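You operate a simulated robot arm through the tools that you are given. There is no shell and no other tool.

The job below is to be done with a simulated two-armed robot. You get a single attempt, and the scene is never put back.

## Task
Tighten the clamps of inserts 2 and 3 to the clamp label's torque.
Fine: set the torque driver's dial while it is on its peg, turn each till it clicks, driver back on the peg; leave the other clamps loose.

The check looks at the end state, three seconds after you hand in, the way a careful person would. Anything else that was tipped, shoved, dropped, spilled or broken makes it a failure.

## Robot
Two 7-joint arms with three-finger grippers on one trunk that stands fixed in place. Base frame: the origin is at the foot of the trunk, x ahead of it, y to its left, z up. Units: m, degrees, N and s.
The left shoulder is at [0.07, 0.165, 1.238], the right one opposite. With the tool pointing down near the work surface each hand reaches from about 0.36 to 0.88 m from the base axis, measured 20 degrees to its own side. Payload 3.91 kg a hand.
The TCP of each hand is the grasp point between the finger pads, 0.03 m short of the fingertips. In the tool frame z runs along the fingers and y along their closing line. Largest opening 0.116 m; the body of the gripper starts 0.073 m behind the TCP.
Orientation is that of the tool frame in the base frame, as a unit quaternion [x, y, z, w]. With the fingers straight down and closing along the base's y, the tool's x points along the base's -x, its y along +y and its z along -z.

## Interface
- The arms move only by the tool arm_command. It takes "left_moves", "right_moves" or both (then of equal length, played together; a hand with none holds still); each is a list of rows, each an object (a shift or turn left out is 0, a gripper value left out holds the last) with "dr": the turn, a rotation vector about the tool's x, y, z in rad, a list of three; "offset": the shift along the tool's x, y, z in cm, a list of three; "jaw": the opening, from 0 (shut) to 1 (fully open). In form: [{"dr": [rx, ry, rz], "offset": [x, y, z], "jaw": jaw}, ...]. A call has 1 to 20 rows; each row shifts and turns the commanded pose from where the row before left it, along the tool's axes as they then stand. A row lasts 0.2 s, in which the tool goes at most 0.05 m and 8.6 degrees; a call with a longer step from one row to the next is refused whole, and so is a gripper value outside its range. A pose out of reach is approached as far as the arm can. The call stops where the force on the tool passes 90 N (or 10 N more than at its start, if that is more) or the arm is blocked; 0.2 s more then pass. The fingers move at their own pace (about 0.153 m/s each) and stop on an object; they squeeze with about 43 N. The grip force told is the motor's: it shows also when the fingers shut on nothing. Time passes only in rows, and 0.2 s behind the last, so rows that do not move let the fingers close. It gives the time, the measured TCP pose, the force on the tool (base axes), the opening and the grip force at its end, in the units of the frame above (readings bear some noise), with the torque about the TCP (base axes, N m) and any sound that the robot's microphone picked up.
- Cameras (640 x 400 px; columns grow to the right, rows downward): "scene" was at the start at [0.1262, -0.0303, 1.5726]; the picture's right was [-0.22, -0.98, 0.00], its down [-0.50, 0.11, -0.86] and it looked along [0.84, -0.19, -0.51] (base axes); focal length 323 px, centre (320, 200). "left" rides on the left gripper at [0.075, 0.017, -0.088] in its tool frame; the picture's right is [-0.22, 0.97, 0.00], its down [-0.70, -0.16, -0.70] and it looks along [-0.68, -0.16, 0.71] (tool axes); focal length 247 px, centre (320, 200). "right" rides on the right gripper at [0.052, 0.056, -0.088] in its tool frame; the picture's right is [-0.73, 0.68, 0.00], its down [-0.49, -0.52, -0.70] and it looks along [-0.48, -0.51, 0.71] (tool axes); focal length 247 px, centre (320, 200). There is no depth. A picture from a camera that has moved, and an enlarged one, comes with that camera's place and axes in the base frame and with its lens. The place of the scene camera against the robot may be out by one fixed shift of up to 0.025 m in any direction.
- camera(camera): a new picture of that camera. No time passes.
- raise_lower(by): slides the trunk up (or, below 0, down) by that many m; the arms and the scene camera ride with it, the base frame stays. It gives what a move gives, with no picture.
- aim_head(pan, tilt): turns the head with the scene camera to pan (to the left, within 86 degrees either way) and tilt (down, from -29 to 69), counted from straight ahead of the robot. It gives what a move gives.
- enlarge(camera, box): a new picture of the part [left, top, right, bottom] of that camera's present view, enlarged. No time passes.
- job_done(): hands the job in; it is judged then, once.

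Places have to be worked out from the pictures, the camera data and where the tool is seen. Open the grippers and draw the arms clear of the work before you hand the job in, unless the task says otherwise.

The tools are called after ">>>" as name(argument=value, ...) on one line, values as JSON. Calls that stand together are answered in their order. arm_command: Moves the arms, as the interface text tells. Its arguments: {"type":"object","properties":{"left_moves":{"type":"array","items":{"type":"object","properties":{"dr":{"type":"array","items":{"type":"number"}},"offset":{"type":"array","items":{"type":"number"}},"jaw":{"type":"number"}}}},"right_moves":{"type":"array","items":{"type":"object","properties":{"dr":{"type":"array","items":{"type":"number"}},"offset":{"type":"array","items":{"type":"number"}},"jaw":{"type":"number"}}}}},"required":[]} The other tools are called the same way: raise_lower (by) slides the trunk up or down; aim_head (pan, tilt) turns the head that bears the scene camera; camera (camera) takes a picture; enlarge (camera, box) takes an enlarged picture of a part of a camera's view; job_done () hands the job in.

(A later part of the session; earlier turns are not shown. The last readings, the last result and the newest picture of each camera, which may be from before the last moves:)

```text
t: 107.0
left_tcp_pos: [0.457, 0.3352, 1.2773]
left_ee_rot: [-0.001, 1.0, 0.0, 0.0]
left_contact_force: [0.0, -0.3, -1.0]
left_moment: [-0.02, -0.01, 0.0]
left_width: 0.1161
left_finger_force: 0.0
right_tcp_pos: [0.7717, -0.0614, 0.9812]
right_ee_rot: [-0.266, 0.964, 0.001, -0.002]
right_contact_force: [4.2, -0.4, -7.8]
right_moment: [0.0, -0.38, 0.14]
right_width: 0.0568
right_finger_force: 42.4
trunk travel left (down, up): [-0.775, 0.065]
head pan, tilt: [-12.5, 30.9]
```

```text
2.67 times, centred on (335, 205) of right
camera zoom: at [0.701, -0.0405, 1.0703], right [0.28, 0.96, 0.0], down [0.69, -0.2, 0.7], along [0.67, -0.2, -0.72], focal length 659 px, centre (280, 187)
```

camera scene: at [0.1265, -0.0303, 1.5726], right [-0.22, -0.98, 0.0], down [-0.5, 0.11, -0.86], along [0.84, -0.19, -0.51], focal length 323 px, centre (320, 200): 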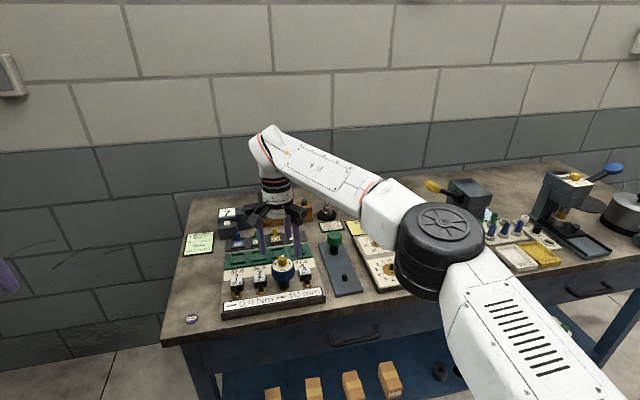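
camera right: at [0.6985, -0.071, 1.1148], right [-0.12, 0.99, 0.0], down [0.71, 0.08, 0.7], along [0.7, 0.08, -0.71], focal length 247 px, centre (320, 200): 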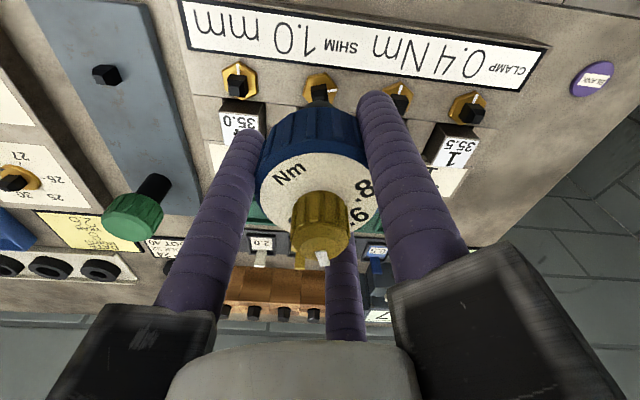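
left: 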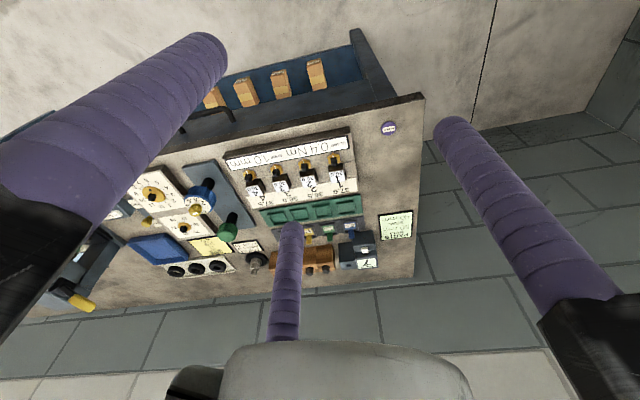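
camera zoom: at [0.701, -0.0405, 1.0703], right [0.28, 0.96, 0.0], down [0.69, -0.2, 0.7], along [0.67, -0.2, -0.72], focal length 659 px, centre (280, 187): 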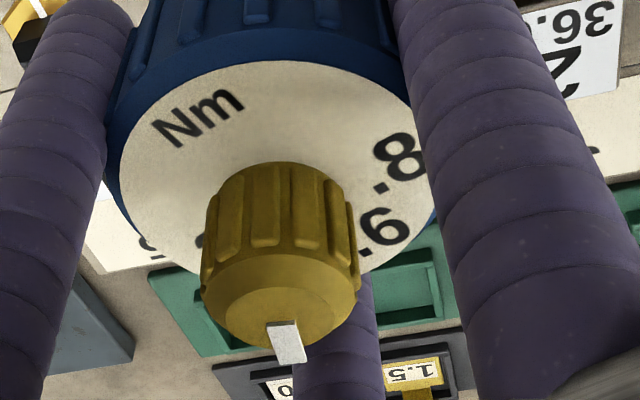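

I run a slow-turn test (0.1 rad over 1 s) to tell a friction clutch from a speed-dependent drag.

>>> arm_command(right_moves=[{"dr": [0, 0, 0.02]}, {"dr": [0, 0, 0.02]}, {"dr": [0, 0, 0.02]}, {"dr": [0, 0, 0.02]}, {"dr": [0, 0, 0.02]}])

```text
t: 108.2
left_tcp_pos: [0.4574, 0.3346, 1.2772]
left_ee_rot: [0.0, 1.0, 0.0, -0.001]
left_contact_force: [-0.6, 0.1, -0.1]
left_moment: [-0.04, 0.0, -0.01]
left_width: 0.1158
left_finger_force: 0.1
right_tcp_pos: [0.7717, -0.0608, 0.9819]
right_ee_rot: [-0.218, 0.976, 0.002, -0.003]
right_contact_force: [-9.9, -1.2, -28.3]
right_moment: [-0.19, 0.47, 0.25]
right_width: 0.0566
right_finger_force: 43.4
trunk travel left (down, up): [-0.775, 0.065]
head pan, tilt: [-12.5, 30.9]
```

The slow turn gives the same torque (0.25 read), so it is a friction clutch limiting near 0.4, and the hex has been converging (56→67→70-74°). I relieve the upward pull, release, wind back and give it another long stroke.

>>> arm_command(right_moves=[{"offset": [0, 0, 0.2]}, {"jaw": 0.6}, {"jaw": 0.75}, {}])

>>> enlarge(camera="scene", box=[255, 235, 325, 305])

```text
t: 109.2
left_tcp_pos: [0.4555, 0.3342, 1.2786]
left_ee_rot: [0.0, 1.0, -0.001, 0.001]
left_contact_force: [-0.5, -0.3, -0.2]
left_moment: [-0.01, -0.03, 0.0]
left_width: 0.1161
left_finger_force: 0.1
right_tcp_pos: [0.7722, -0.0611, 0.9849]
right_ee_rot: [-0.217, 0.976, 0.0, 0.001]
right_contact_force: [-0.6, 0.0, -0.1]
right_moment: [0.01, -0.04, 0.04]
right_width: 0.087
right_finger_force: 0.1
trunk travel left (down, up): [-0.775, 0.065]
head pan, tilt: [-12.5, 30.9]
```

```text
5.71 times, centred on (290, 270) of scene
camera zoom: at [0.1256, -0.0299, 1.5727], right [-0.22, -0.98, 0.0], down [-0.5, 0.11, -0.86], along [0.84, -0.19, -0.51], focal length 1847 px, centre (491, -200)
```

zoom: 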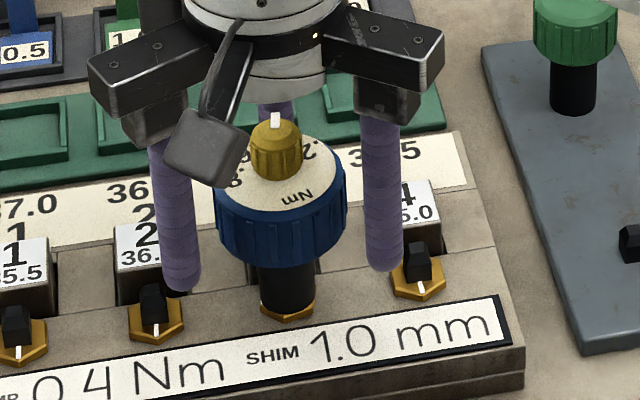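

Released with the driver upright. I wind the wrist back ~196° in place.

>>> arm_command(right_moves=[{"dr": [0, 0, -0.149]}, {"dr": [0, 0, -0.149]}, {"dr": [0, 0, -0.149]}, {"dr": [0, 0, -0.149]}, {"dr": [0, 0, -0.149]}, {"dr": [0, 0, -0.149]}, {"dr": [0, 0, -0.149]}, {"dr": [0, 0, -0.149]}, {"dr": [0, 0, -0.149]}, {"dr": [0, 0, -0.149]}, {"dr": [0, 0, -0.149]}, {"dr": [0, 0, -0.149]}, {"dr": [0, 0, -0.149]}, {"dr": [0, 0, -0.149]}, {"dr": [0, 0, -0.149]}, {"dr": [0, 0, -0.149]}, {"dr": [0, 0, -0.149]}, {"dr": [0, 0, -0.149]}, {"dr": [0, 0, -0.149]}, {"dr": [0, 0, -0.149]}])

>>> arm_command(right_moves=[{"dr": [0, 0, -0.149]}, {"dr": [0, 0, -0.149]}, {"dr": [0, 0, -0.149]}, {"offset": [0, 0, 0.3]}, {}])

>>> enlarge(camera="right", box=[240, 80, 400, 280])

```text
t: 113.4
left_tcp_pos: [0.4557, 0.3347, 1.2796]
left_ee_rot: [0.0, 1.0, -0.001, 0.0]
left_contact_force: [0.0, -0.3, -0.7]
left_moment: [-0.01, 0.03, 0.0]
left_width: 0.116
left_finger_force: 0.0
right_tcp_pos: [0.7713, -0.062, 0.9846]
right_ee_rot: [0.99, 0.14, 0.0, 0.0]
right_contact_force: [0.5, 0.4, -1.2]
right_moment: [-0.01, -0.02, 0.02]
right_width: 0.0871
right_finger_force: 0.0
trunk travel left (down, up): [-0.775, 0.065]
head pan, tilt: [-12.5, 30.9]
```

```text
t: 114.6
left_tcp_pos: [0.4558, 0.3344, 1.2795]
left_ee_rot: [0.0, 1.0, -0.001, -0.001]
left_contact_force: [-0.1, -0.9, -0.2]
left_moment: [0.03, 0.02, 0.02]
left_width: 0.116
left_finger_force: 0.2
right_tcp_pos: [0.7712, -0.0614, 0.981]
right_ee_rot: [0.935, 0.355, 0.0, 0.0]
right_contact_force: [-0.1, -0.3, 0.2]
right_moment: [0.01, 0.01, -0.02]
right_width: 0.0872
right_finger_force: 0.0
trunk travel left (down, up): [-0.775, 0.065]
head pan, tilt: [-12.5, 30.9]
```

```text
2.00 times, centred on (320, 180) of right
camera zoom: at [0.8503, -0.0694, 1.0691], right [-0.1, -1.0, 0.0], down [-0.71, 0.07, 0.7], along [-0.7, 0.07, -0.72], focal length 494 px, centre (320, 240)
```

zoom: 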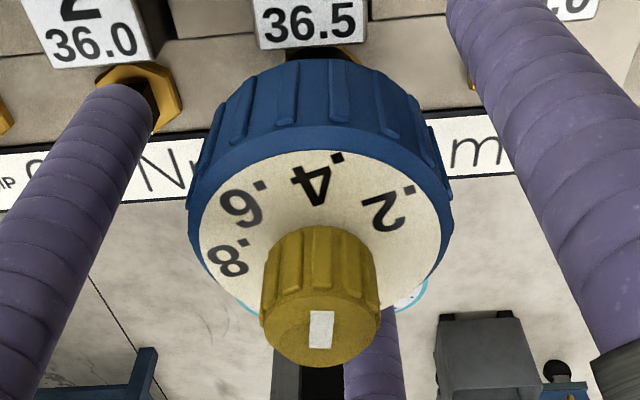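

At ψ≈222°, and the pointer is exactly toward ".4". I grip and sweep continuously.

>>> arm_command(right_moves=[{"jaw": 0.5}, {"jaw": 0.2}, {"jaw": 0.0}, {}])

>>> arm_command(right_moves=[{"dr": [0, 0, 0.149]}, {"dr": [0, 0, 0.149]}, {"dr": [0, 0, 0.149]}, {"dr": [0, 0, 0.149]}, {"dr": [0, 0, 0.149]}, {"dr": [0, 0, 0.149]}, {"dr": [0, 0, 0.149]}, {"dr": [0, 0, 0.149]}, {"dr": [0, 0, 0.149]}, {"dr": [0, 0, 0.149]}, {"dr": [0, 0, 0.149]}, {"dr": [0, 0, 0.149]}, {"dr": [0, 0, 0.149]}, {"dr": [0, 0, 0.149]}, {"dr": [0, 0, 0.149]}, {"dr": [0, 0, 0.149]}, {"dr": [0, 0, 0.149]}, {"dr": [0, 0, 0.149]}, {"dr": [0, 0, 0.149]}, {"dr": [0, 0, 0.149]}])

>>> enlarge(camera="scene", box=[278, 276, 300, 294])

```text
t: 115.6
left_tcp_pos: [0.4555, 0.3356, 1.2788]
left_ee_rot: [0.0, 1.0, 0.0, 0.0]
left_contact_force: [-0.8, -0.1, -0.5]
left_moment: [0.0, 0.01, 0.0]
left_width: 0.116
left_finger_force: 0.1
right_tcp_pos: [0.7727, -0.0616, 0.98]
right_ee_rot: [0.935, 0.354, 0.001, 0.0]
right_contact_force: [0.0, 0.4, -0.5]
right_moment: [-0.03, 0.05, -0.03]
right_width: 0.0566
right_finger_force: 43.4
trunk travel left (down, up): [-0.775, 0.065]
head pan, tilt: [-12.5, 30.9]
```

```text
t: 119.8
left_tcp_pos: [0.4571, 0.3342, 1.2792]
left_ee_rot: [0.001, 1.0, 0.0, 0.001]
left_contact_force: [0.0, -0.3, -0.3]
left_moment: [0.01, -0.02, 0.03]
left_width: 0.1161
left_finger_force: 0.1
right_tcp_pos: [0.7721, -0.0617, 0.9802]
right_ee_rot: [-0.427, 0.904, 0.0, 0.0]
right_contact_force: [-2.8, -3.3, -1.7]
right_moment: [-0.27, 0.34, 0.28]
right_width: 0.0565
right_finger_force: 42.5
trunk travel left (down, up): [-0.775, 0.065]
head pan, tilt: [-12.5, 30.9]
```

```text
16.00 times, centred on (289, 285) of scene
camera zoom: at [0.1261, -0.0306, 1.5727], right [-0.22, -0.98, 0.0], down [-0.5, 0.11, -0.86], along [0.84, -0.19, -0.51], focal length 5172 px, centre (816, -1160)
```

zoom: 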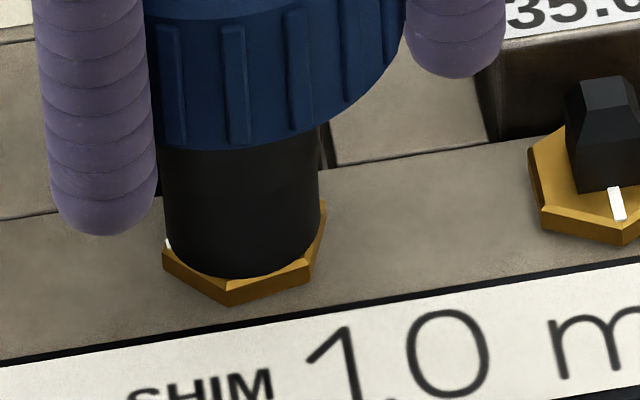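

The hex crept another ~5° (≈75°), still no click. I check the hand view once more after this long stroke to be sure about where the slip occurs.

>>> enlarge(camera="right", box=[240, 80, 400, 280])

>>> enlarge(camera="scene", box=[265, 240, 315, 300])

```text
2.00 times, centred on (320, 180) of right
camera zoom: at [0.697, -0.067, 1.069], right [-0.06, 1.0, 0.0], down [0.71, 0.04, 0.7], along [0.7, 0.04, -0.71], focal length 494 px, centre (320, 240)
```

zoom: 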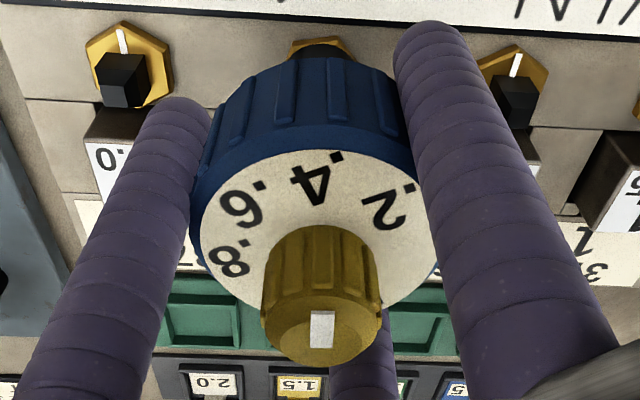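

```text
6.67 times, centred on (290, 270) of scene
camera zoom: at [0.1261, -0.0306, 1.5727], right [-0.22, -0.98, 0.0], down [-0.5, 0.11, -0.86], along [0.84, -0.19, -0.51], focal length 2155 px, centre (520, -267)
```

zoom: 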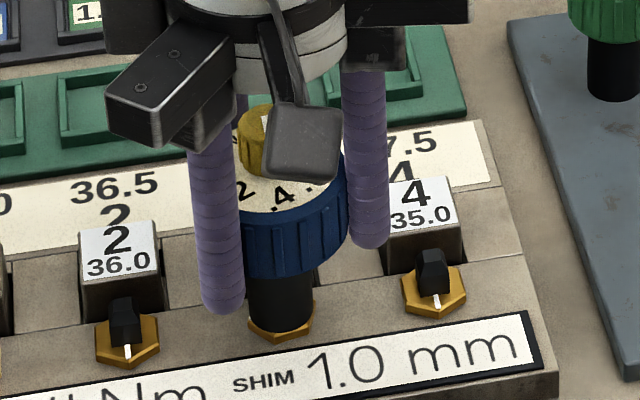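

Handle and hand are rigid; the clutch slips while the hex creeps on ~1.3°/s. "Turn till it clicks" suggests continuing, so I finish this stroke, re-grip and keep turning, watching the hex angle.

>>> arm_command(right_moves=[{"dr": [0, 0, 0.149]}, {"dr": [0, 0, 0.149]}, {}, {"jaw": 0.6}, {"jaw": 0.75}, {}])

>>> arm_command(right_moves=[{"dr": [0, 0, -0.149]}, {"dr": [0, 0, -0.149]}, {"dr": [0, 0, -0.149]}, {"dr": [0, 0, -0.149]}, {"dr": [0, 0, -0.149]}, {"dr": [0, 0, -0.149]}, {"dr": [0, 0, -0.149]}, {"dr": [0, 0, -0.149]}, {"dr": [0, 0, -0.149]}, {"dr": [0, 0, -0.149]}, {"dr": [0, 0, -0.149]}, {"dr": [0, 0, -0.149]}, {"dr": [0, 0, -0.149]}, {"dr": [0, 0, -0.149]}, {"dr": [0, 0, -0.149]}, {"dr": [0, 0, -0.149]}, {"dr": [0, 0, -0.149]}, {"dr": [0, 0, -0.149]}, {"dr": [0, 0, -0.149]}, {"dr": [0, 0, -0.149]}])

>>> enlarge(camera="scene", box=[278, 276, 300, 294])

```text
t: 121.2
left_tcp_pos: [0.4544, 0.335, 1.2776]
left_ee_rot: [-0.001, 1.0, -0.001, 0.0]
left_contact_force: [0.0, 0.2, -0.4]
left_moment: [0.01, -0.01, 0.0]
left_width: 0.1161
left_finger_force: 0.1
right_tcp_pos: [0.7707, -0.0604, 0.9804]
right_ee_rot: [-0.289, 0.957, 0.0, 0.0]
right_contact_force: [-0.9, -0.2, -0.4]
right_moment: [0.03, 0.0, -0.01]
right_width: 0.0872
right_finger_force: 0.0
trunk travel left (down, up): [-0.775, 0.065]
head pan, tilt: [-12.5, 30.9]
```

```text
t: 125.4
left_tcp_pos: [0.4549, 0.3345, 1.2789]
left_ee_rot: [-0.001, 1.0, 0.0, 0.0]
left_contact_force: [0.3, -0.4, -0.7]
left_moment: [0.01, 0.0, -0.02]
left_width: 0.1157
left_finger_force: 0.0
right_tcp_pos: [0.7708, -0.0604, 0.9806]
right_ee_rot: [0.977, 0.213, 0.002, 0.0]
right_contact_force: [-0.7, 0.2, 0.5]
right_moment: [0.01, 0.0, 0.03]
right_width: 0.0869
right_finger_force: 0.1
trunk travel left (down, up): [-0.775, 0.065]
head pan, tilt: [-12.5, 30.9]
```

```text
16.00 times, centred on (289, 285) of scene
camera zoom: at [0.1262, -0.03, 1.5726], right [-0.22, -0.98, 0.0], down [-0.5, 0.11, -0.86], along [0.84, -0.19, -0.51], focal length 5172 px, centre (816, -1160)
```

zoom: 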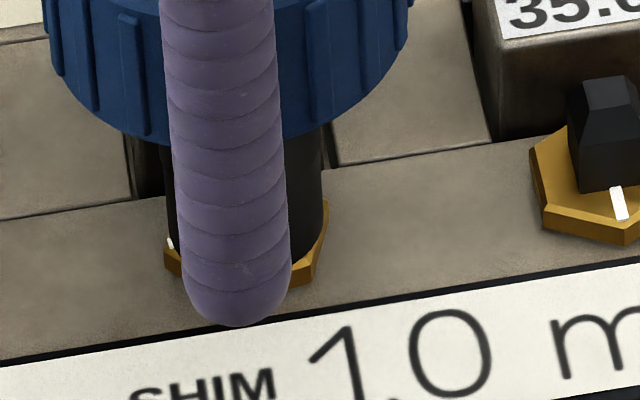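

Re-grip and sweep again.

>>> arm_command(right_moves=[{"jaw": 0.3}, {"jaw": 0.0}, {}, {"dr": [0, 0, 0.149]}, {"dr": [0, 0, 0.149]}, {"dr": [0, 0, 0.149]}, {"dr": [0, 0, 0.149]}, {"dr": [0, 0, 0.149]}, {"dr": [0, 0, 0.149]}, {"dr": [0, 0, 0.149]}, {"dr": [0, 0, 0.149]}, {"dr": [0, 0, 0.149]}, {"dr": [0, 0, 0.149]}, {"dr": [0, 0, 0.149]}, {"dr": [0, 0, 0.149]}, {"dr": [0, 0, 0.149]}, {"dr": [0, 0, 0.149]}, {"dr": [0, 0, 0.149]}, {"dr": [0, 0, 0.149]}, {"dr": [0, 0, 0.149]}])

>>> arm_command(right_moves=[{"dr": [0, 0, 0.149]}, {"dr": [0, 0, 0.149]}, {"dr": [0, 0, 0.149]}])

>>> enlarge(camera="scene", box=[278, 276, 300, 294])

```text
t: 129.6
left_tcp_pos: [0.4568, 0.3344, 1.2792]
left_ee_rot: [0.0, 1.0, 0.001, 0.0]
left_contact_force: [0.1, 0.4, -1.6]
left_moment: [0.0, 0.01, 0.01]
left_width: 0.116
left_finger_force: 0.0
right_tcp_pos: [0.7714, -0.0605, 0.9798]
right_ee_rot: [-0.493, 0.87, 0.0, 0.0]
right_contact_force: [-0.1, -1.3, -0.2]
right_moment: [-0.2, -0.05, 0.3]
right_width: 0.0569
right_finger_force: 42.4
trunk travel left (down, up): [-0.775, 0.065]
head pan, tilt: [-12.5, 30.9]
```

```text
t: 130.4
left_tcp_pos: [0.4561, 0.3342, 1.2789]
left_ee_rot: [0.0, 1.0, 0.0, 0.001]
left_contact_force: [0.8, 0.9, 0.3]
left_moment: [-0.01, 0.04, 0.01]
left_width: 0.1159
left_finger_force: 0.0
right_tcp_pos: [0.7717, -0.0605, 0.9814]
right_ee_rot: [-0.287, 0.958, 0.0, 0.0]
right_contact_force: [1.8, -2.2, 1.0]
right_moment: [-0.25, -0.02, 0.3]
right_width: 0.0564
right_finger_force: 42.7
trunk travel left (down, up): [-0.775, 0.065]
head pan, tilt: [-12.5, 30.9]
```

```text
16.00 times, centred on (289, 285) of scene
camera zoom: at [0.1267, -0.0305, 1.5726], right [-0.22, -0.98, 0.0], down [-0.5, 0.11, -0.86], along [0.84, -0.19, -0.51], focal length 5172 px, centre (816, -1160)
```

zoom: 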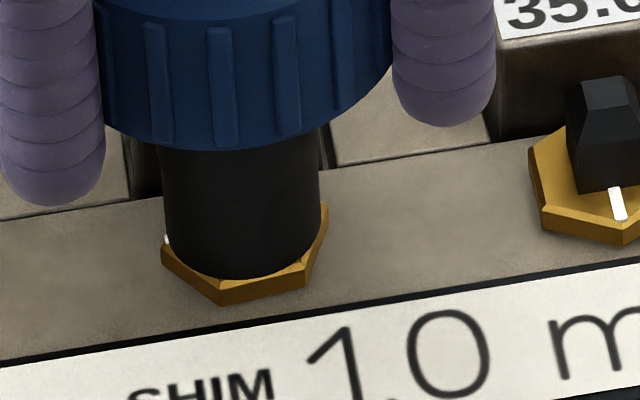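

The hex creeps at a constant rate (≈82° now) with torque stuck at the same value and no click. I'll test the clutch by changing the dial while the driver stands on this stud: first release and raise the hand, yawing back.

>>> arm_command(right_moves=[{"jaw": 0.6}, {"jaw": 0.75}, {}, {"offset": [0, 0, -2]}, {"offset": [0, 0, -2]}, {"offset": [0, 0, -2]}, {"offset": [0, 0, -2]}, {"offset": [0, 0, -2]}, {"dr": [0, 0, -0.149]}, {"dr": [0, 0, -0.149]}, {"dr": [0, 0, -0.149]}, {"dr": [0, 0, -0.149]}, {"dr": [0, 0, -0.149]}, {"dr": [0, 0, -0.149]}, {"dr": [0, 0, -0.149]}, {}])

>>> camera(camera="right")

>>> enlarge(camera="right", box=[260, 50, 380, 160])

>>> enlarge(camera="scene", box=[277, 252, 305, 276])

```text
t: 133.8
left_tcp_pos: [0.4567, 0.3351, 1.2783]
left_ee_rot: [0.0, 1.0, 0.0, 0.0]
left_contact_force: [0.1, -0.1, 0.0]
left_moment: [-0.03, -0.01, -0.02]
left_width: 0.1161
left_finger_force: 0.1
right_tcp_pos: [0.7696, -0.0612, 1.0797]
right_ee_rot: [0.728, -0.685, 0.0, -0.002]
right_contact_force: [1.0, -0.2, -0.2]
right_moment: [0.01, 0.0, 0.02]
right_width: 0.0869
right_finger_force: 0.1
trunk travel left (down, up): [-0.775, 0.065]
head pan, tilt: [-12.5, 30.9]
```

```text
taken
camera right: at [0.72, -0.117, 1.1689], right [-0.72, 0.69, 0.0], down [0.49, 0.52, 0.7], along [0.48, 0.51, -0.71], focal length 247 px, centre (320, 200)
```

right: 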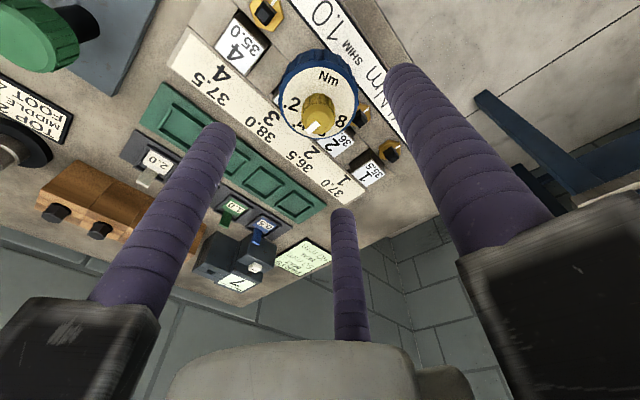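

```text
3.64 times, centred on (320, 105) of right
camera zoom: at [0.72, -0.117, 1.1689], right [-0.72, 0.69, 0.0], down [0.49, 0.52, 0.7], along [0.48, 0.51, -0.71], focal length 898 px, centre (320, 546)
```

zoom: 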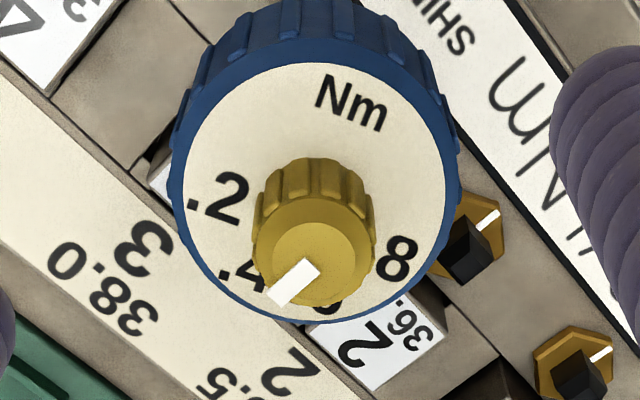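

```text
16.00 times, centred on (291, 264) of scene
camera zoom: at [0.1262, -0.03, 1.5726], right [-0.22, -0.98, 0.0], down [-0.5, 0.11, -0.86], along [0.84, -0.19, -0.51], focal length 5172 px, centre (784, -824)
```

zoom: 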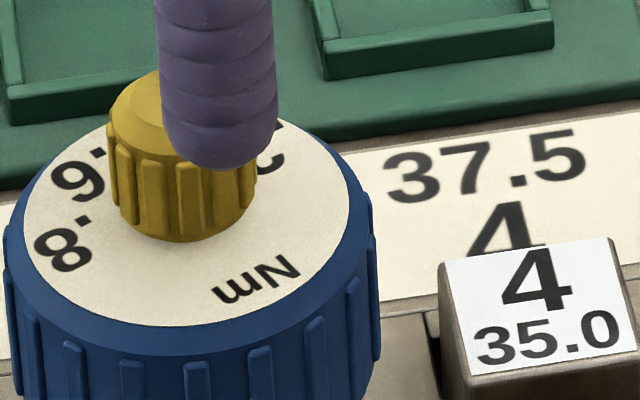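

The dial reads ≈0.39–0.40. As a diagnostic I turn the knob down toward .3 here on the stud (≈24° clockwise), then see whether the slip torque changes or a click comes.

>>> arm_command(right_moves=[{"jaw": 0.42, "offset": [-0.02, -0.18, 0]}, {}, {"offset": [0, 0, 1.6]}, {"offset": [0, 0, 1.6]}, {"offset": [0, 0, 1.6]}, {}])

>>> enlarge(camera="right", box=[240, 80, 400, 220])

>>> enlarge(camera="scene", box=[270, 240, 310, 290])

```text
t: 135.2
left_tcp_pos: [0.4541, 0.3335, 1.2775]
left_ee_rot: [0.0, 1.0, -0.001, 0.0]
left_contact_force: [-0.1, -0.6, -0.2]
left_moment: [0.0, -0.02, 0.01]
left_width: 0.1159
left_finger_force: 0.0
right_tcp_pos: [0.7725, -0.0594, 1.0327]
right_ee_rot: [0.728, -0.686, 0.0, 0.0]
right_contact_force: [-0.3, -0.9, 0.7]
right_moment: [-0.04, 0.01, -0.02]
right_width: 0.0488
right_finger_force: 0.2
trunk travel left (down, up): [-0.775, 0.065]
head pan, tilt: [-12.5, 30.9]
```

```text
2.86 times, centred on (320, 150) of right
camera zoom: at [0.7219, -0.1157, 1.1212], right [-0.72, 0.69, 0.0], down [0.49, 0.52, 0.7], along [0.48, 0.51, -0.71], focal length 706 px, centre (320, 343)
```

zoom: 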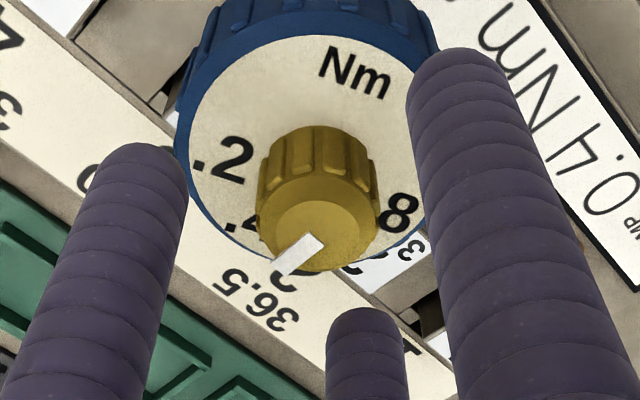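

```text
8.00 times, centred on (290, 265) of scene
camera zoom: at [0.1261, -0.03, 1.5726], right [-0.22, -0.98, 0.0], down [-0.5, 0.11, -0.86], along [0.84, -0.19, -0.51], focal length 2586 px, centre (560, -320)
```

zoom: 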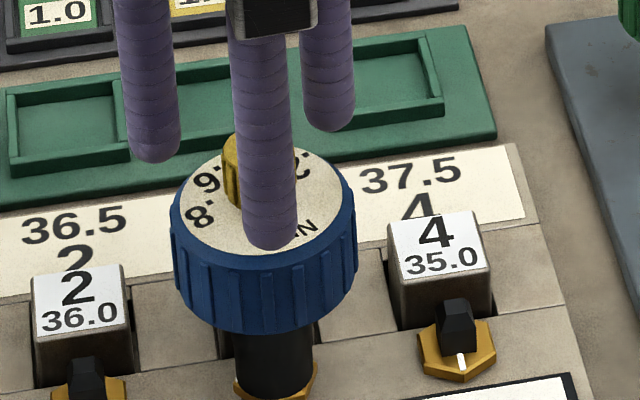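

Well placed around the knob. I grip it and turn ~24° clockwise, then release and lift to read it.

>>> arm_command(right_moves=[{"jaw": 0.25}, {"jaw": 0.1}, {}, {"dr": [0, 0, 0.107]}, {"dr": [0, 0, 0.107]}, {"dr": [0, 0, 0.107]}, {"dr": [0, 0, 0.107]}, {}])

>>> arm_command(right_moves=[{"jaw": 0.42}, {}, {"offset": [0, 0, -1.6]}, {"offset": [0, 0, -1.6]}, {"offset": [0, 0, -1.6]}, {"jaw": 0.75}, {}])

>>> enlarge(camera="right", box=[260, 50, 380, 160])

```text
t: 137.0
left_tcp_pos: [0.4551, 0.3333, 1.2789]
left_ee_rot: [0.0, 1.0, 0.0, 0.0]
left_contact_force: [0.3, -0.1, -0.5]
left_moment: [0.01, 0.0, 0.01]
left_width: 0.1161
left_finger_force: 0.0
right_tcp_pos: [0.7726, -0.0605, 1.0336]
right_ee_rot: [-0.565, 0.825, 0.001, 0.001]
right_contact_force: [-4.0, -5.2, -0.5]
right_moment: [-0.53, 0.36, 0.11]
right_width: 0.0196
right_finger_force: 42.8
trunk travel left (down, up): [-0.775, 0.065]
head pan, tilt: [-12.5, 30.9]
```

```text
t: 138.6
left_tcp_pos: [0.4556, 0.3348, 1.2785]
left_ee_rot: [0.0, 1.0, -0.001, 0.0]
left_contact_force: [-0.8, -0.6, 0.7]
left_moment: [-0.02, 0.01, -0.03]
left_width: 0.116
left_finger_force: 0.0
right_tcp_pos: [0.7744, -0.0609, 1.0807]
right_ee_rot: [-0.566, 0.824, 0.0, 0.0]
right_contact_force: [-0.3, 0.0, -0.8]
right_moment: [-0.01, -0.02, -0.02]
right_width: 0.087
right_finger_force: 0.0
trunk travel left (down, up): [-0.775, 0.065]
head pan, tilt: [-12.5, 30.9]
```

```text
3.64 times, centred on (320, 105) of right
camera zoom: at [0.7052, -0.0899, 1.1693], right [-0.37, 0.93, 0.0], down [0.66, 0.26, 0.7], along [0.65, 0.26, -0.71], focal length 898 px, centre (320, 546)
```

zoom: 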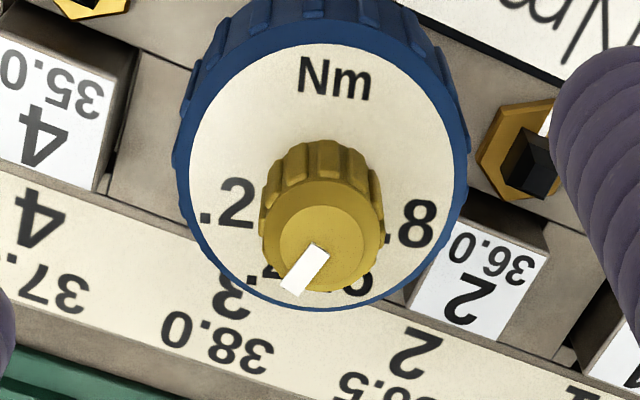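

The dial did not move — the knob seems locked off the peg; the whole handle crept instead (H≈14°, pointer still on .4). I need to learn whether the slip is internal or at the stud, so I'll take the driver back to the peg (its bit phase suits a ~10° clockwise correction) and test there. First yaw to ~150°, and grip the handle.

>>> arm_command(right_moves=[{"dr": [0, 0, -0.1414]}, {"dr": [0, 0, -0.1414]}, {"dr": [0, 0, -0.1414]}, {"dr": [0, 0, -0.1414]}, {"dr": [0, 0, -0.1414]}, {"dr": [0, 0, -0.1414]}, {"dr": [0, 0, -0.1414]}, {"dr": [0, 0, -0.1414]}, {"dr": [0, 0, -0.1414]}, {"dr": [0, 0, -0.1414]}, {}])

>>> enlarge(camera="right", box=[260, 40, 380, 160])

```text
t: 141.0
left_tcp_pos: [0.4545, 0.3344, 1.2794]
left_ee_rot: [0.0, 1.0, 0.001, 0.0]
left_contact_force: [0.2, 0.7, 0.2]
left_moment: [0.03, -0.03, -0.03]
left_width: 0.1158
left_finger_force: 0.1
right_tcp_pos: [0.7737, -0.0615, 1.0809]
right_ee_rot: [0.966, -0.259, 0.0, -0.001]
right_contact_force: [-0.3, -0.5, -0.7]
right_moment: [0.0, 0.0, 0.0]
right_width: 0.0871
right_finger_force: 0.1
trunk travel left (down, up): [-0.775, 0.065]
head pan, tilt: [-12.5, 30.9]
```

```text
3.33 times, centred on (320, 100) of right
camera zoom: at [0.7931, -0.1362, 1.1692], right [-0.97, -0.22, 0.0], down [-0.16, 0.7, 0.7], along [-0.16, 0.68, -0.71], focal length 823 px, centre (320, 533)
```

zoom: 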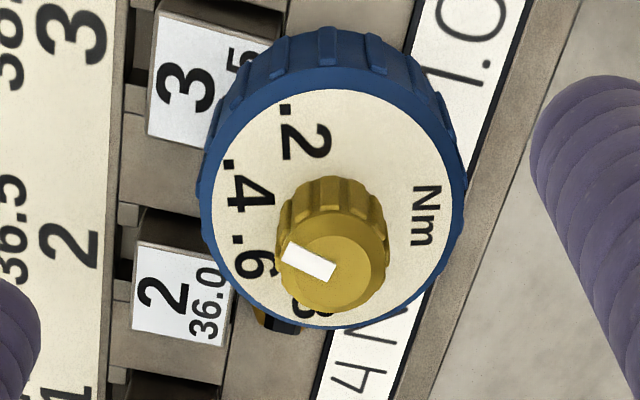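

Dial now ≈0.38. I centre over the driver (−2.7 mm in x), lower and grip the handle, then lift it off the stud.

>>> arm_command(right_moves=[{"offset": [-0.25, 0.11, 0]}, {"offset": [0, 0, 2]}, {"offset": [0, 0, 2]}, {"offset": [0, 0, 2]}, {"offset": [0, 0, 2]}, {"offset": [0, 0, 2.1]}, {}, {"jaw": 0.4}, {"jaw": 0.0}, {}, {}])

>>> arm_command(right_moves=[{"offset": [0, 0, -0.5]}, {"offset": [0, 0, -0.7]}, {"offset": [0, 0, -1]}, {"offset": [0, 0, -1.5]}, {"offset": [0, 0, -1.5]}, {"offset": [0, 0, -1.5]}, {"offset": [0, 0, -1.5]}, {}])

>>> enlarge(camera="scene", box=[250, 220, 330, 305])

```text
t: 143.4
left_tcp_pos: [0.4573, 0.3344, 1.2782]
left_ee_rot: [0.001, 1.0, 0.0, 0.0]
left_contact_force: [-0.3, -0.7, -0.7]
left_moment: [0.01, 0.01, -0.01]
left_width: 0.1161
left_finger_force: 0.1
right_tcp_pos: [0.7705, -0.0602, 0.9807]
right_ee_rot: [0.966, -0.26, 0.001, 0.0]
right_contact_force: [3.1, -5.2, 0.3]
right_moment: [-0.21, -0.12, 0.01]
right_width: 0.0566
right_finger_force: 42.9
trunk travel left (down, up): [-0.775, 0.065]
head pan, tilt: [-12.5, 30.9]
```

```text
t: 145.2
left_tcp_pos: [0.4549, 0.3341, 1.2789]
left_ee_rot: [0.0, 1.0, 0.0, 0.0]
left_contact_force: [0.0, 0.8, 0.0]
left_moment: [0.04, 0.02, 0.01]
left_width: 0.1159
left_finger_force: 0.0
right_tcp_pos: [0.7714, -0.0605, 1.0594]
right_ee_rot: [0.966, -0.26, 0.0, 0.0]
right_contact_force: [0.2, -0.5, -2.2]
right_moment: [0.02, 0.0, -0.01]
right_width: 0.0565
right_finger_force: 43.1
trunk travel left (down, up): [-0.775, 0.065]
head pan, tilt: [-12.5, 30.9]
```

```text
4.71 times, centred on (290, 262) of scene
camera zoom: at [0.1267, -0.0301, 1.5726], right [-0.22, -0.98, 0.0], down [-0.5, 0.11, -0.86], along [0.84, -0.19, -0.51], focal length 1521 px, centre (461, -94)
```

zoom: 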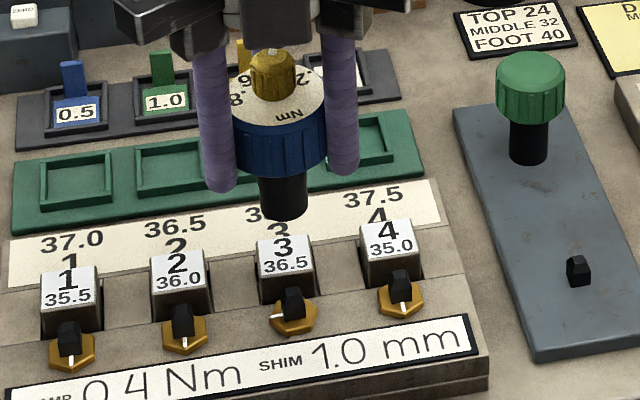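

The driver is in hand again. I measure stud 3's exact angle to know the bit's phase before going to the peg.

>>> enlarge(camera="scene", box=[278, 268, 300, 294])

>>> enlarge(camera="right", box=[240, 80, 400, 280])

```text
15.38 times, centred on (289, 281) of scene
camera zoom: at [0.1267, -0.0301, 1.5726], right [-0.22, -0.98, 0.0], down [-0.5, 0.11, -0.86], along [0.84, -0.19, -0.51], focal length 4973 px, centre (797, -1046)
```

zoom: 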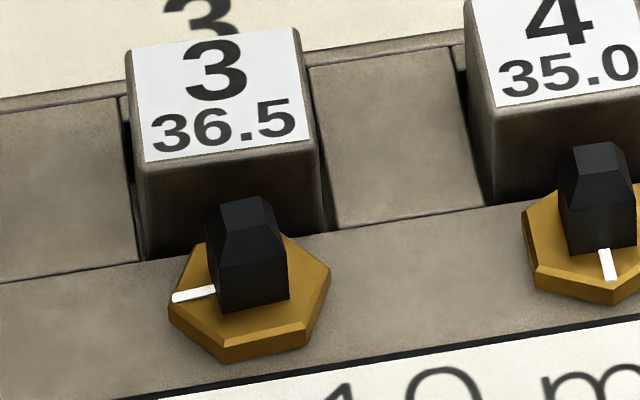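

```text
2.00 times, centred on (320, 180) of right
camera zoom: at [0.7904, -0.1361, 1.1493], right [-0.98, -0.22, 0.0], down [-0.16, 0.7, 0.7], along [-0.16, 0.68, -0.71], focal length 494 px, centre (320, 240)
```

zoom: 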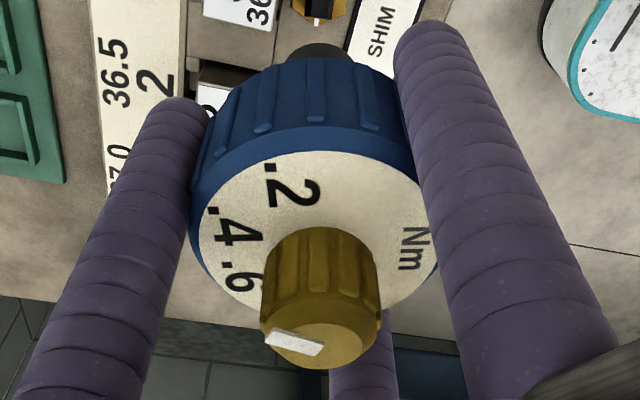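

Stud 3's line is at 90°, i.e. exactly a quarter turn from where it began. The bit should therefore be square to the peg as it is; I carry the driver to above the peg.

>>> arm_command(right_moves=[{"offset": [1.99, 2.88, 0]}, {"offset": [1.99, 2.88, 0]}, {"offset": [1.99, 2.88, 0]}, {"offset": [1.99, 2.88, 0]}, {"offset": [1.99, 2.88, 0]}, {}, {}])

>>> enlarge(camera="scene", box=[320, 215, 380, 290])

>>> enlarge(camera="right", box=[280, 40, 380, 140])

```text
t: 146.8
left_tcp_pos: [0.4551, 0.3337, 1.2792]
left_ee_rot: [0.0, 1.0, 0.0, 0.0]
left_contact_force: [0.0, 0.1, -0.4]
left_moment: [0.05, 0.04, 0.01]
left_width: 0.1161
left_finger_force: 0.0
right_tcp_pos: [0.7838, -0.2356, 1.0602]
right_ee_rot: [0.966, -0.26, 0.001, -0.002]
right_contact_force: [-1.3, 0.1, -1.9]
right_moment: [0.01, 0.03, 0.0]
right_width: 0.0567
right_finger_force: 43.2
trunk travel left (down, up): [-0.775, 0.065]
head pan, tilt: [-12.5, 30.9]
```

```text
5.33 times, centred on (350, 252) of scene
camera zoom: at [0.1265, -0.0303, 1.5726], right [-0.22, -0.98, 0.0], down [-0.5, 0.11, -0.86], along [0.84, -0.19, -0.51], focal length 1724 px, centre (160, -80)
```

zoom: 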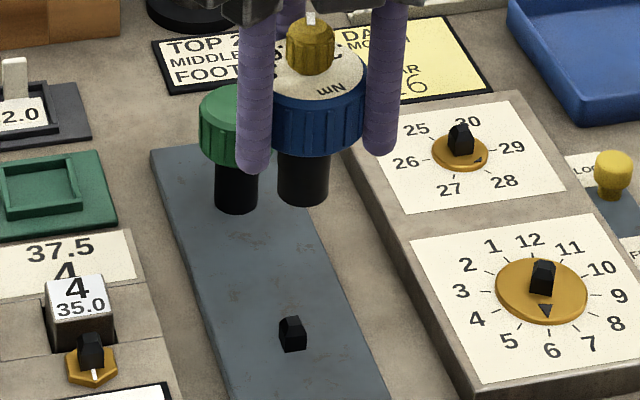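

```text
4.00 times, centred on (330, 90) of right
camera zoom: at [0.8038, -0.3116, 1.1492], right [-0.97, -0.22, 0.0], down [-0.16, 0.7, 0.7], along [-0.15, 0.68, -0.71], focal length 988 px, centre (280, 640)
```

zoom: 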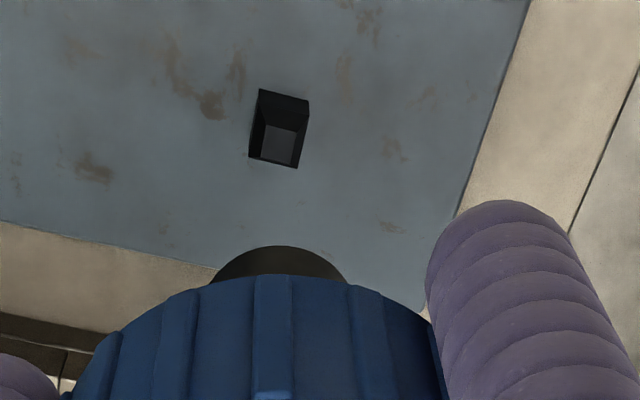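

Alignment over the peg is within 1 mm. I lower to just above the peg, then ease it on.

>>> arm_command(right_moves=[{"offset": [0, 0, 2]}, {"offset": [0, 0, 2]}, {"offset": [0, 0, 2]}, {"offset": [0, 0, 1.5]}, {}])

>>> arm_command(right_moves=[{"offset": [0, 0, 0.4]}, {"offset": [0, 0, 0.4]}, {"offset": [0, 0, 0.4]}, {}])

>>> enlarge(camera="scene", box=[325, 235, 370, 290])

```text
t: 148.0
left_tcp_pos: [0.4566, 0.3344, 1.2791]
left_ee_rot: [0.0, 1.0, 0.0, 0.0]
left_contact_force: [0.9, -1.2, -0.1]
left_moment: [0.01, -0.01, -0.01]
left_width: 0.116
left_finger_force: 0.1
right_tcp_pos: [0.7836, -0.2354, 0.9869]
right_ee_rot: [0.966, -0.259, 0.0, -0.001]
right_contact_force: [-0.1, -0.5, -1.2]
right_moment: [0.02, 0.02, -0.01]
right_width: 0.0567
right_finger_force: 42.5
trunk travel left (down, up): [-0.775, 0.065]
head pan, tilt: [-12.5, 30.9]
```

```text
t: 149.0
left_tcp_pos: [0.4559, 0.3343, 1.2793]
left_ee_rot: [0.0, 1.0, 0.0, 0.0]
left_contact_force: [0.3, 0.3, 0.6]
left_moment: [-0.01, 0.04, 0.01]
left_width: 0.1161
left_finger_force: 0.2
right_tcp_pos: [0.7835, -0.2343, 0.9747]
right_ee_rot: [0.966, -0.26, 0.0, -0.001]
right_contact_force: [-0.1, 0.2, -1.9]
right_moment: [-0.01, -0.01, -0.04]
right_width: 0.0566
right_finger_force: 43.5
trunk travel left (down, up): [-0.775, 0.065]
head pan, tilt: [-12.5, 30.9]
```

```text
7.27 times, centred on (348, 262) of scene
camera zoom: at [0.1265, -0.0302, 1.5726], right [-0.22, -0.98, 0.0], down [-0.5, 0.11, -0.86], along [0.84, -0.19, -0.51], focal length 2351 px, centre (120, -254)
```

zoom: 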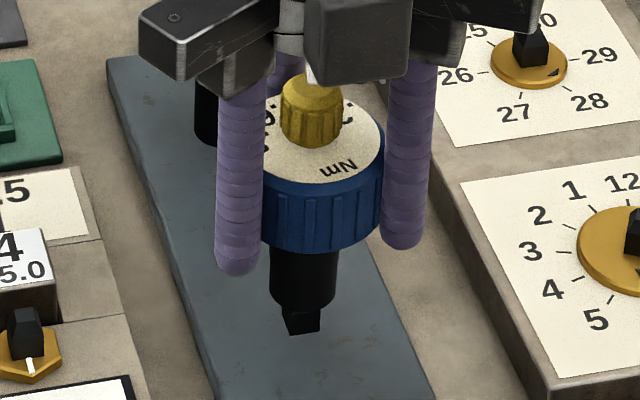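

Sliding over the peg without resistance. I lower on.

>>> arm_command(right_moves=[{"offset": [0, 0, 0.3]}, {"offset": [0, 0, 0.3]}, {"offset": [0, 0, 0.3]}, {"offset": [0, 0, 0.3]}, {}])

>>> enlarge(camera="scene", box=[325, 235, 370, 290])

```text
t: 150.2
left_tcp_pos: [0.4558, 0.335, 1.2791]
left_ee_rot: [-0.001, 1.0, 0.0, 0.0]
left_contact_force: [0.1, -0.1, 0.3]
left_moment: [0.0, -0.02, -0.02]
left_width: 0.1162
left_finger_force: 0.1
right_tcp_pos: [0.7851, -0.2348, 0.9622]
right_ee_rot: [0.966, -0.259, 0.0, -0.001]
right_contact_force: [0.3, -0.6, -0.9]
right_moment: [-0.04, -0.07, 0.03]
right_width: 0.0568
right_finger_force: 42.9
trunk travel left (down, up): [-0.775, 0.065]
head pan, tilt: [-12.5, 30.9]
```

```text
7.27 times, centred on (348, 262) of scene
camera zoom: at [0.1266, -0.0302, 1.5726], right [-0.22, -0.98, 0.0], down [-0.5, 0.11, -0.86], along [0.84, -0.19, -0.51], focal length 2351 px, centre (120, -254)
```

zoom: 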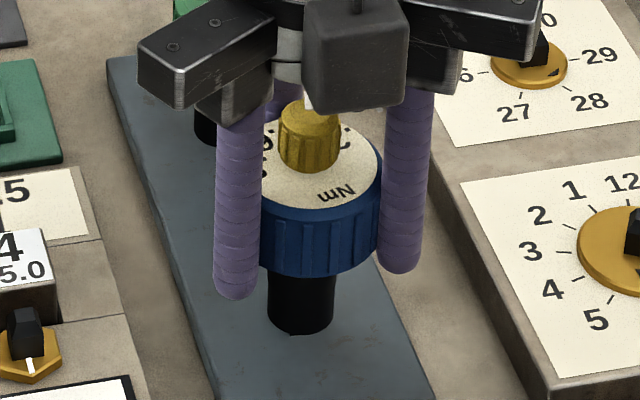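

Nearly seated. I lower the last few millimetres and then try a small clockwise turn on the fixed peg to see whether the handle slips there too.

>>> arm_command(right_moves=[{"offset": [0, 0, 0.2]}, {"offset": [0, 0, 0.1]}, {}])

>>> arm_command(right_moves=[{"dr": [0, 0, 0.05]}, {"dr": [0, 0, 0.05]}])

>>> arm_command(right_moves=[{"dr": [0, 0, 0.05]}, {"dr": [0, 0, 0.05]}])

>>> enlarge(camera="scene", box=[325, 235, 370, 290])

>>> enlarge(camera="right", box=[240, 80, 400, 280])

```text
t: 151.0
left_tcp_pos: [0.4565, 0.3342, 1.2775]
left_ee_rot: [0.0, 1.0, 0.0, 0.0]
left_contact_force: [0.0, 0.9, -0.4]
left_moment: [-0.01, -0.01, 0.01]
left_width: 0.1162
left_finger_force: 0.2
right_tcp_pos: [0.7841, -0.2339, 0.9608]
right_ee_rot: [0.966, -0.26, 0.0, 0.0]
right_contact_force: [1.1, -1.3, -1.2]
right_moment: [0.01, -0.02, -0.02]
right_width: 0.0567
right_finger_force: 43.3
trunk travel left (down, up): [-0.775, 0.065]
head pan, tilt: [-12.5, 30.9]
```

```text
t: 151.6
left_tcp_pos: [0.4565, 0.3339, 1.2798]
left_ee_rot: [0.0, 1.0, 0.001, 0.0]
left_contact_force: [-0.1, 0.0, -0.8]
left_moment: [-0.01, 0.02, -0.02]
left_width: 0.1156
left_finger_force: 0.1
right_tcp_pos: [0.7838, -0.2345, 0.9595]
right_ee_rot: [0.951, -0.308, 0.0, -0.001]
right_contact_force: [2.7, -2.2, -1.1]
right_moment: [-0.07, -0.12, 0.04]
right_width: 0.0568
right_finger_force: 43.1
trunk travel left (down, up): [-0.775, 0.065]
head pan, tilt: [-12.5, 30.9]
```

```text
t: 152.2
left_tcp_pos: [0.4572, 0.334, 1.2792]
left_ee_rot: [0.0, 1.0, 0.0, 0.0]
left_contact_force: [-0.1, -0.3, -1.0]
left_moment: [-0.01, -0.03, 0.02]
left_width: 0.1159
left_finger_force: 0.2
right_tcp_pos: [0.7849, -0.2354, 0.9597]
right_ee_rot: [0.935, -0.354, 0.001, -0.001]
right_contact_force: [3.3, -2.0, -1.6]
right_moment: [-0.07, -0.18, 0.28]
right_width: 0.0567
right_finger_force: 43.5
trunk travel left (down, up): [-0.775, 0.065]
head pan, tilt: [-12.5, 30.9]
```

```text
7.27 times, centred on (348, 262) of scene
camera zoom: at [0.127, -0.0306, 1.5725], right [-0.22, -0.98, 0.0], down [-0.5, 0.11, -0.86], along [0.84, -0.19, -0.51], focal length 2351 px, centre (120, -254)
```

zoom: 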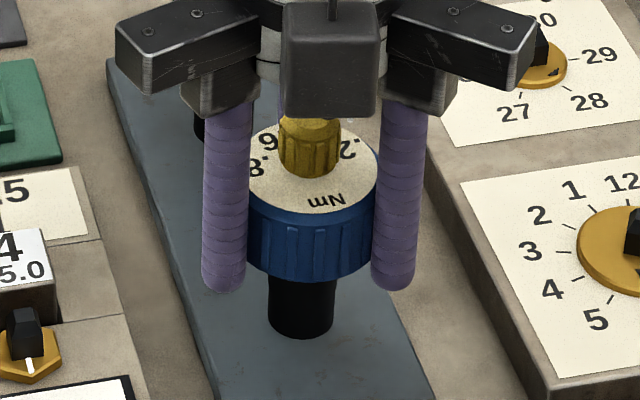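

```text
2.00 times, centred on (320, 180) of right
camera zoom: at [0.7888, -0.3125, 1.0478], right [-1.0, -0.02, 0.0], down [-0.02, 0.71, 0.7], along [-0.02, 0.7, -0.71], focal length 494 px, centre (320, 240)
```

zoom: 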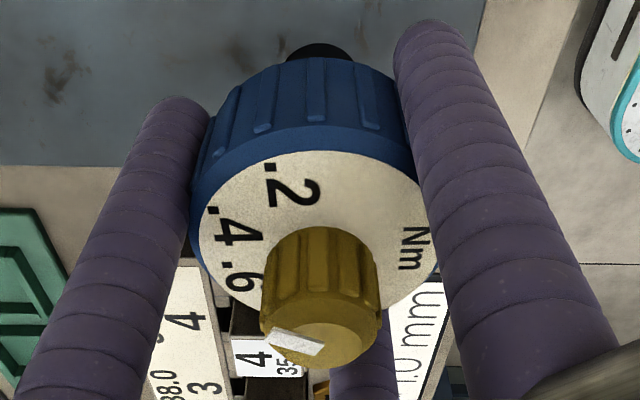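

On the fixed peg there was ~7° of play, then the same ≈0.28 reading. I turn on a bit more to see if it slips here also (which would prove an internal clutch).

>>> arm_command(right_moves=[{"dr": [0, 0, 0.07]}, {"dr": [0, 0, 0.07]}])

>>> arm_command(right_moves=[{"dr": [0, 0, 0.07]}, {"dr": [0, 0, 0.07]}])

>>> enlarge(camera="scene", box=[325, 235, 370, 290])

>>> enlarge(camera="right", box=[240, 80, 400, 280])

```text
t: 152.8
left_tcp_pos: [0.4557, 0.3349, 1.2783]
left_ee_rot: [-0.001, 1.0, -0.001, 0.0]
left_contact_force: [0.7, -0.5, 0.0]
left_moment: [0.0, -0.04, -0.05]
left_width: 0.1159
left_finger_force: 0.1
right_tcp_pos: [0.7854, -0.2344, 0.9596]
right_ee_rot: [0.908, -0.419, 0.0, -0.001]
right_contact_force: [3.2, -1.6, 0.4]
right_moment: [-0.01, -0.13, 0.29]
right_width: 0.0568
right_finger_force: 42.5
trunk travel left (down, up): [-0.775, 0.065]
head pan, tilt: [-12.5, 30.9]
```

```text
t: 153.4
left_tcp_pos: [0.4558, 0.334, 1.279]
left_ee_rot: [0.0, 1.0, 0.0, 0.0]
left_contact_force: [1.2, 0.0, 0.4]
left_moment: [0.06, -0.01, 0.01]
left_width: 0.1158
left_finger_force: 0.1
right_tcp_pos: [0.7851, -0.2354, 0.9597]
right_ee_rot: [0.876, -0.482, 0.0, -0.001]
right_contact_force: [5.2, -0.9, 1.7]
right_moment: [-0.01, -0.26, 0.28]
right_width: 0.0568
right_finger_force: 42.7
trunk travel left (down, up): [-0.775, 0.065]
head pan, tilt: [-12.5, 30.9]
```

```text
7.27 times, centred on (348, 262) of scene
camera zoom: at [0.1267, -0.0302, 1.5726], right [-0.22, -0.98, 0.0], down [-0.5, 0.11, -0.86], along [0.84, -0.19, -0.51], focal length 2351 px, centre (120, -254)
```

zoom: 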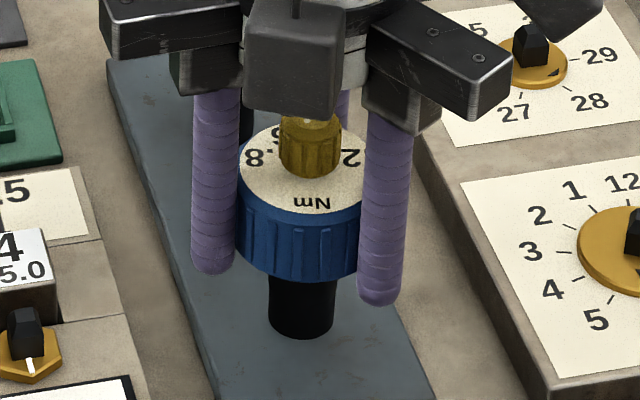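

```text
2.00 times, centred on (320, 180) of right
camera zoom: at [0.7675, -0.31, 1.0477], right [-0.97, 0.25, 0.0], down [0.18, 0.69, 0.7], along [0.18, 0.68, -0.71], focal length 494 px, centre (320, 240)
```

zoom: 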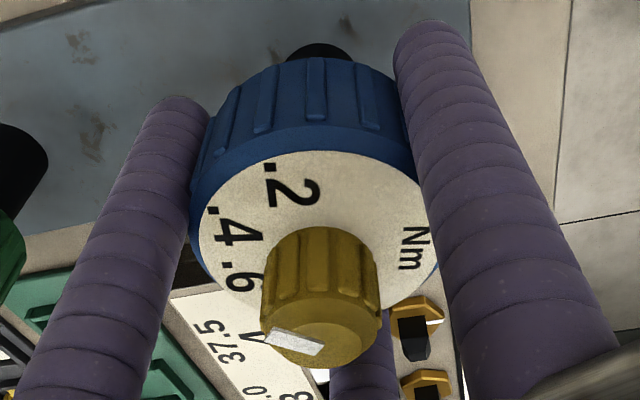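

The handle slips on the fixed peg at the same torque, so it is an internal clutch. To see whether the clutch follows the dial, I'll turn the dial down to about .3 here on the peg and repeat the test. I release and rise to knob height.

>>> arm_command(right_moves=[{"jaw": 0.6}, {"jaw": 0.75}, {}, {"offset": [0, 0, -1.7]}, {"offset": [0, 0, -1.7]}, {"offset": [0, 0, -1.7]}, {"jaw": 0.4}, {}])

>>> enlarge(camera="right", box=[240, 80, 400, 220])

>>> enlarge(camera="scene", box=[325, 225, 370, 280])

```text
t: 155.2
left_tcp_pos: [0.455, 0.3354, 1.2789]
left_ee_rot: [0.0, 1.0, 0.0, 0.0]
left_contact_force: [1.0, -0.5, 0.2]
left_moment: [0.05, -0.01, 0.02]
left_width: 0.1158
left_finger_force: 0.1
right_tcp_pos: [0.7834, -0.2344, 1.0103]
right_ee_rot: [0.877, -0.481, 0.001, -0.001]
right_contact_force: [-1.1, 0.8, -1.4]
right_moment: [0.05, 0.0, 0.0]
right_width: 0.0463
right_finger_force: 0.0
trunk travel left (down, up): [-0.775, 0.065]
head pan, tilt: [-12.5, 30.9]
```

```text
2.86 times, centred on (320, 150) of right
camera zoom: at [0.7669, -0.3092, 1.0978], right [-0.97, 0.25, 0.0], down [0.18, 0.69, 0.7], along [0.18, 0.68, -0.71], focal length 706 px, centre (320, 343)
```

zoom: 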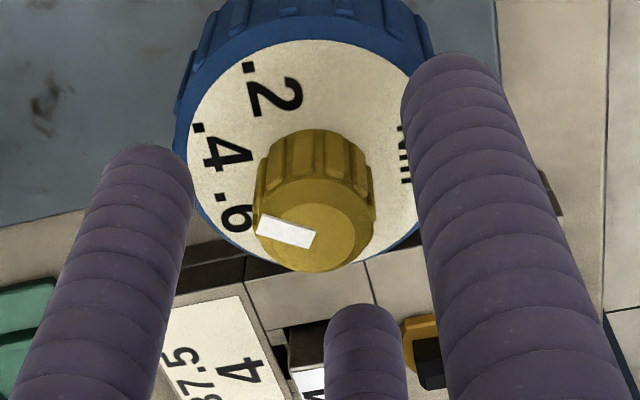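

```text
7.27 times, centred on (348, 252) of scene
camera zoom: at [0.1262, -0.0301, 1.5726], right [-0.22, -0.98, 0.0], down [-0.5, 0.11, -0.86], along [0.84, -0.19, -0.51], focal length 2351 px, centre (120, -182)
```

zoom: 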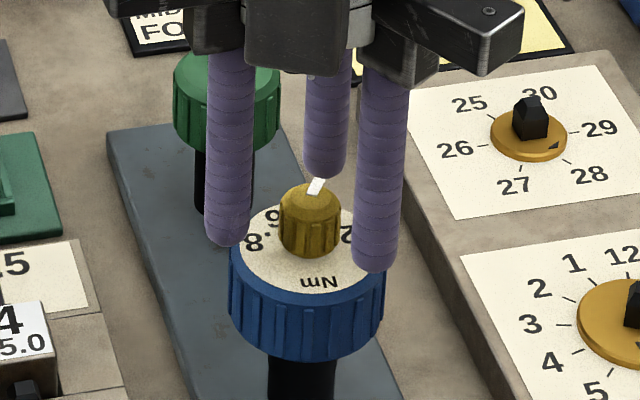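

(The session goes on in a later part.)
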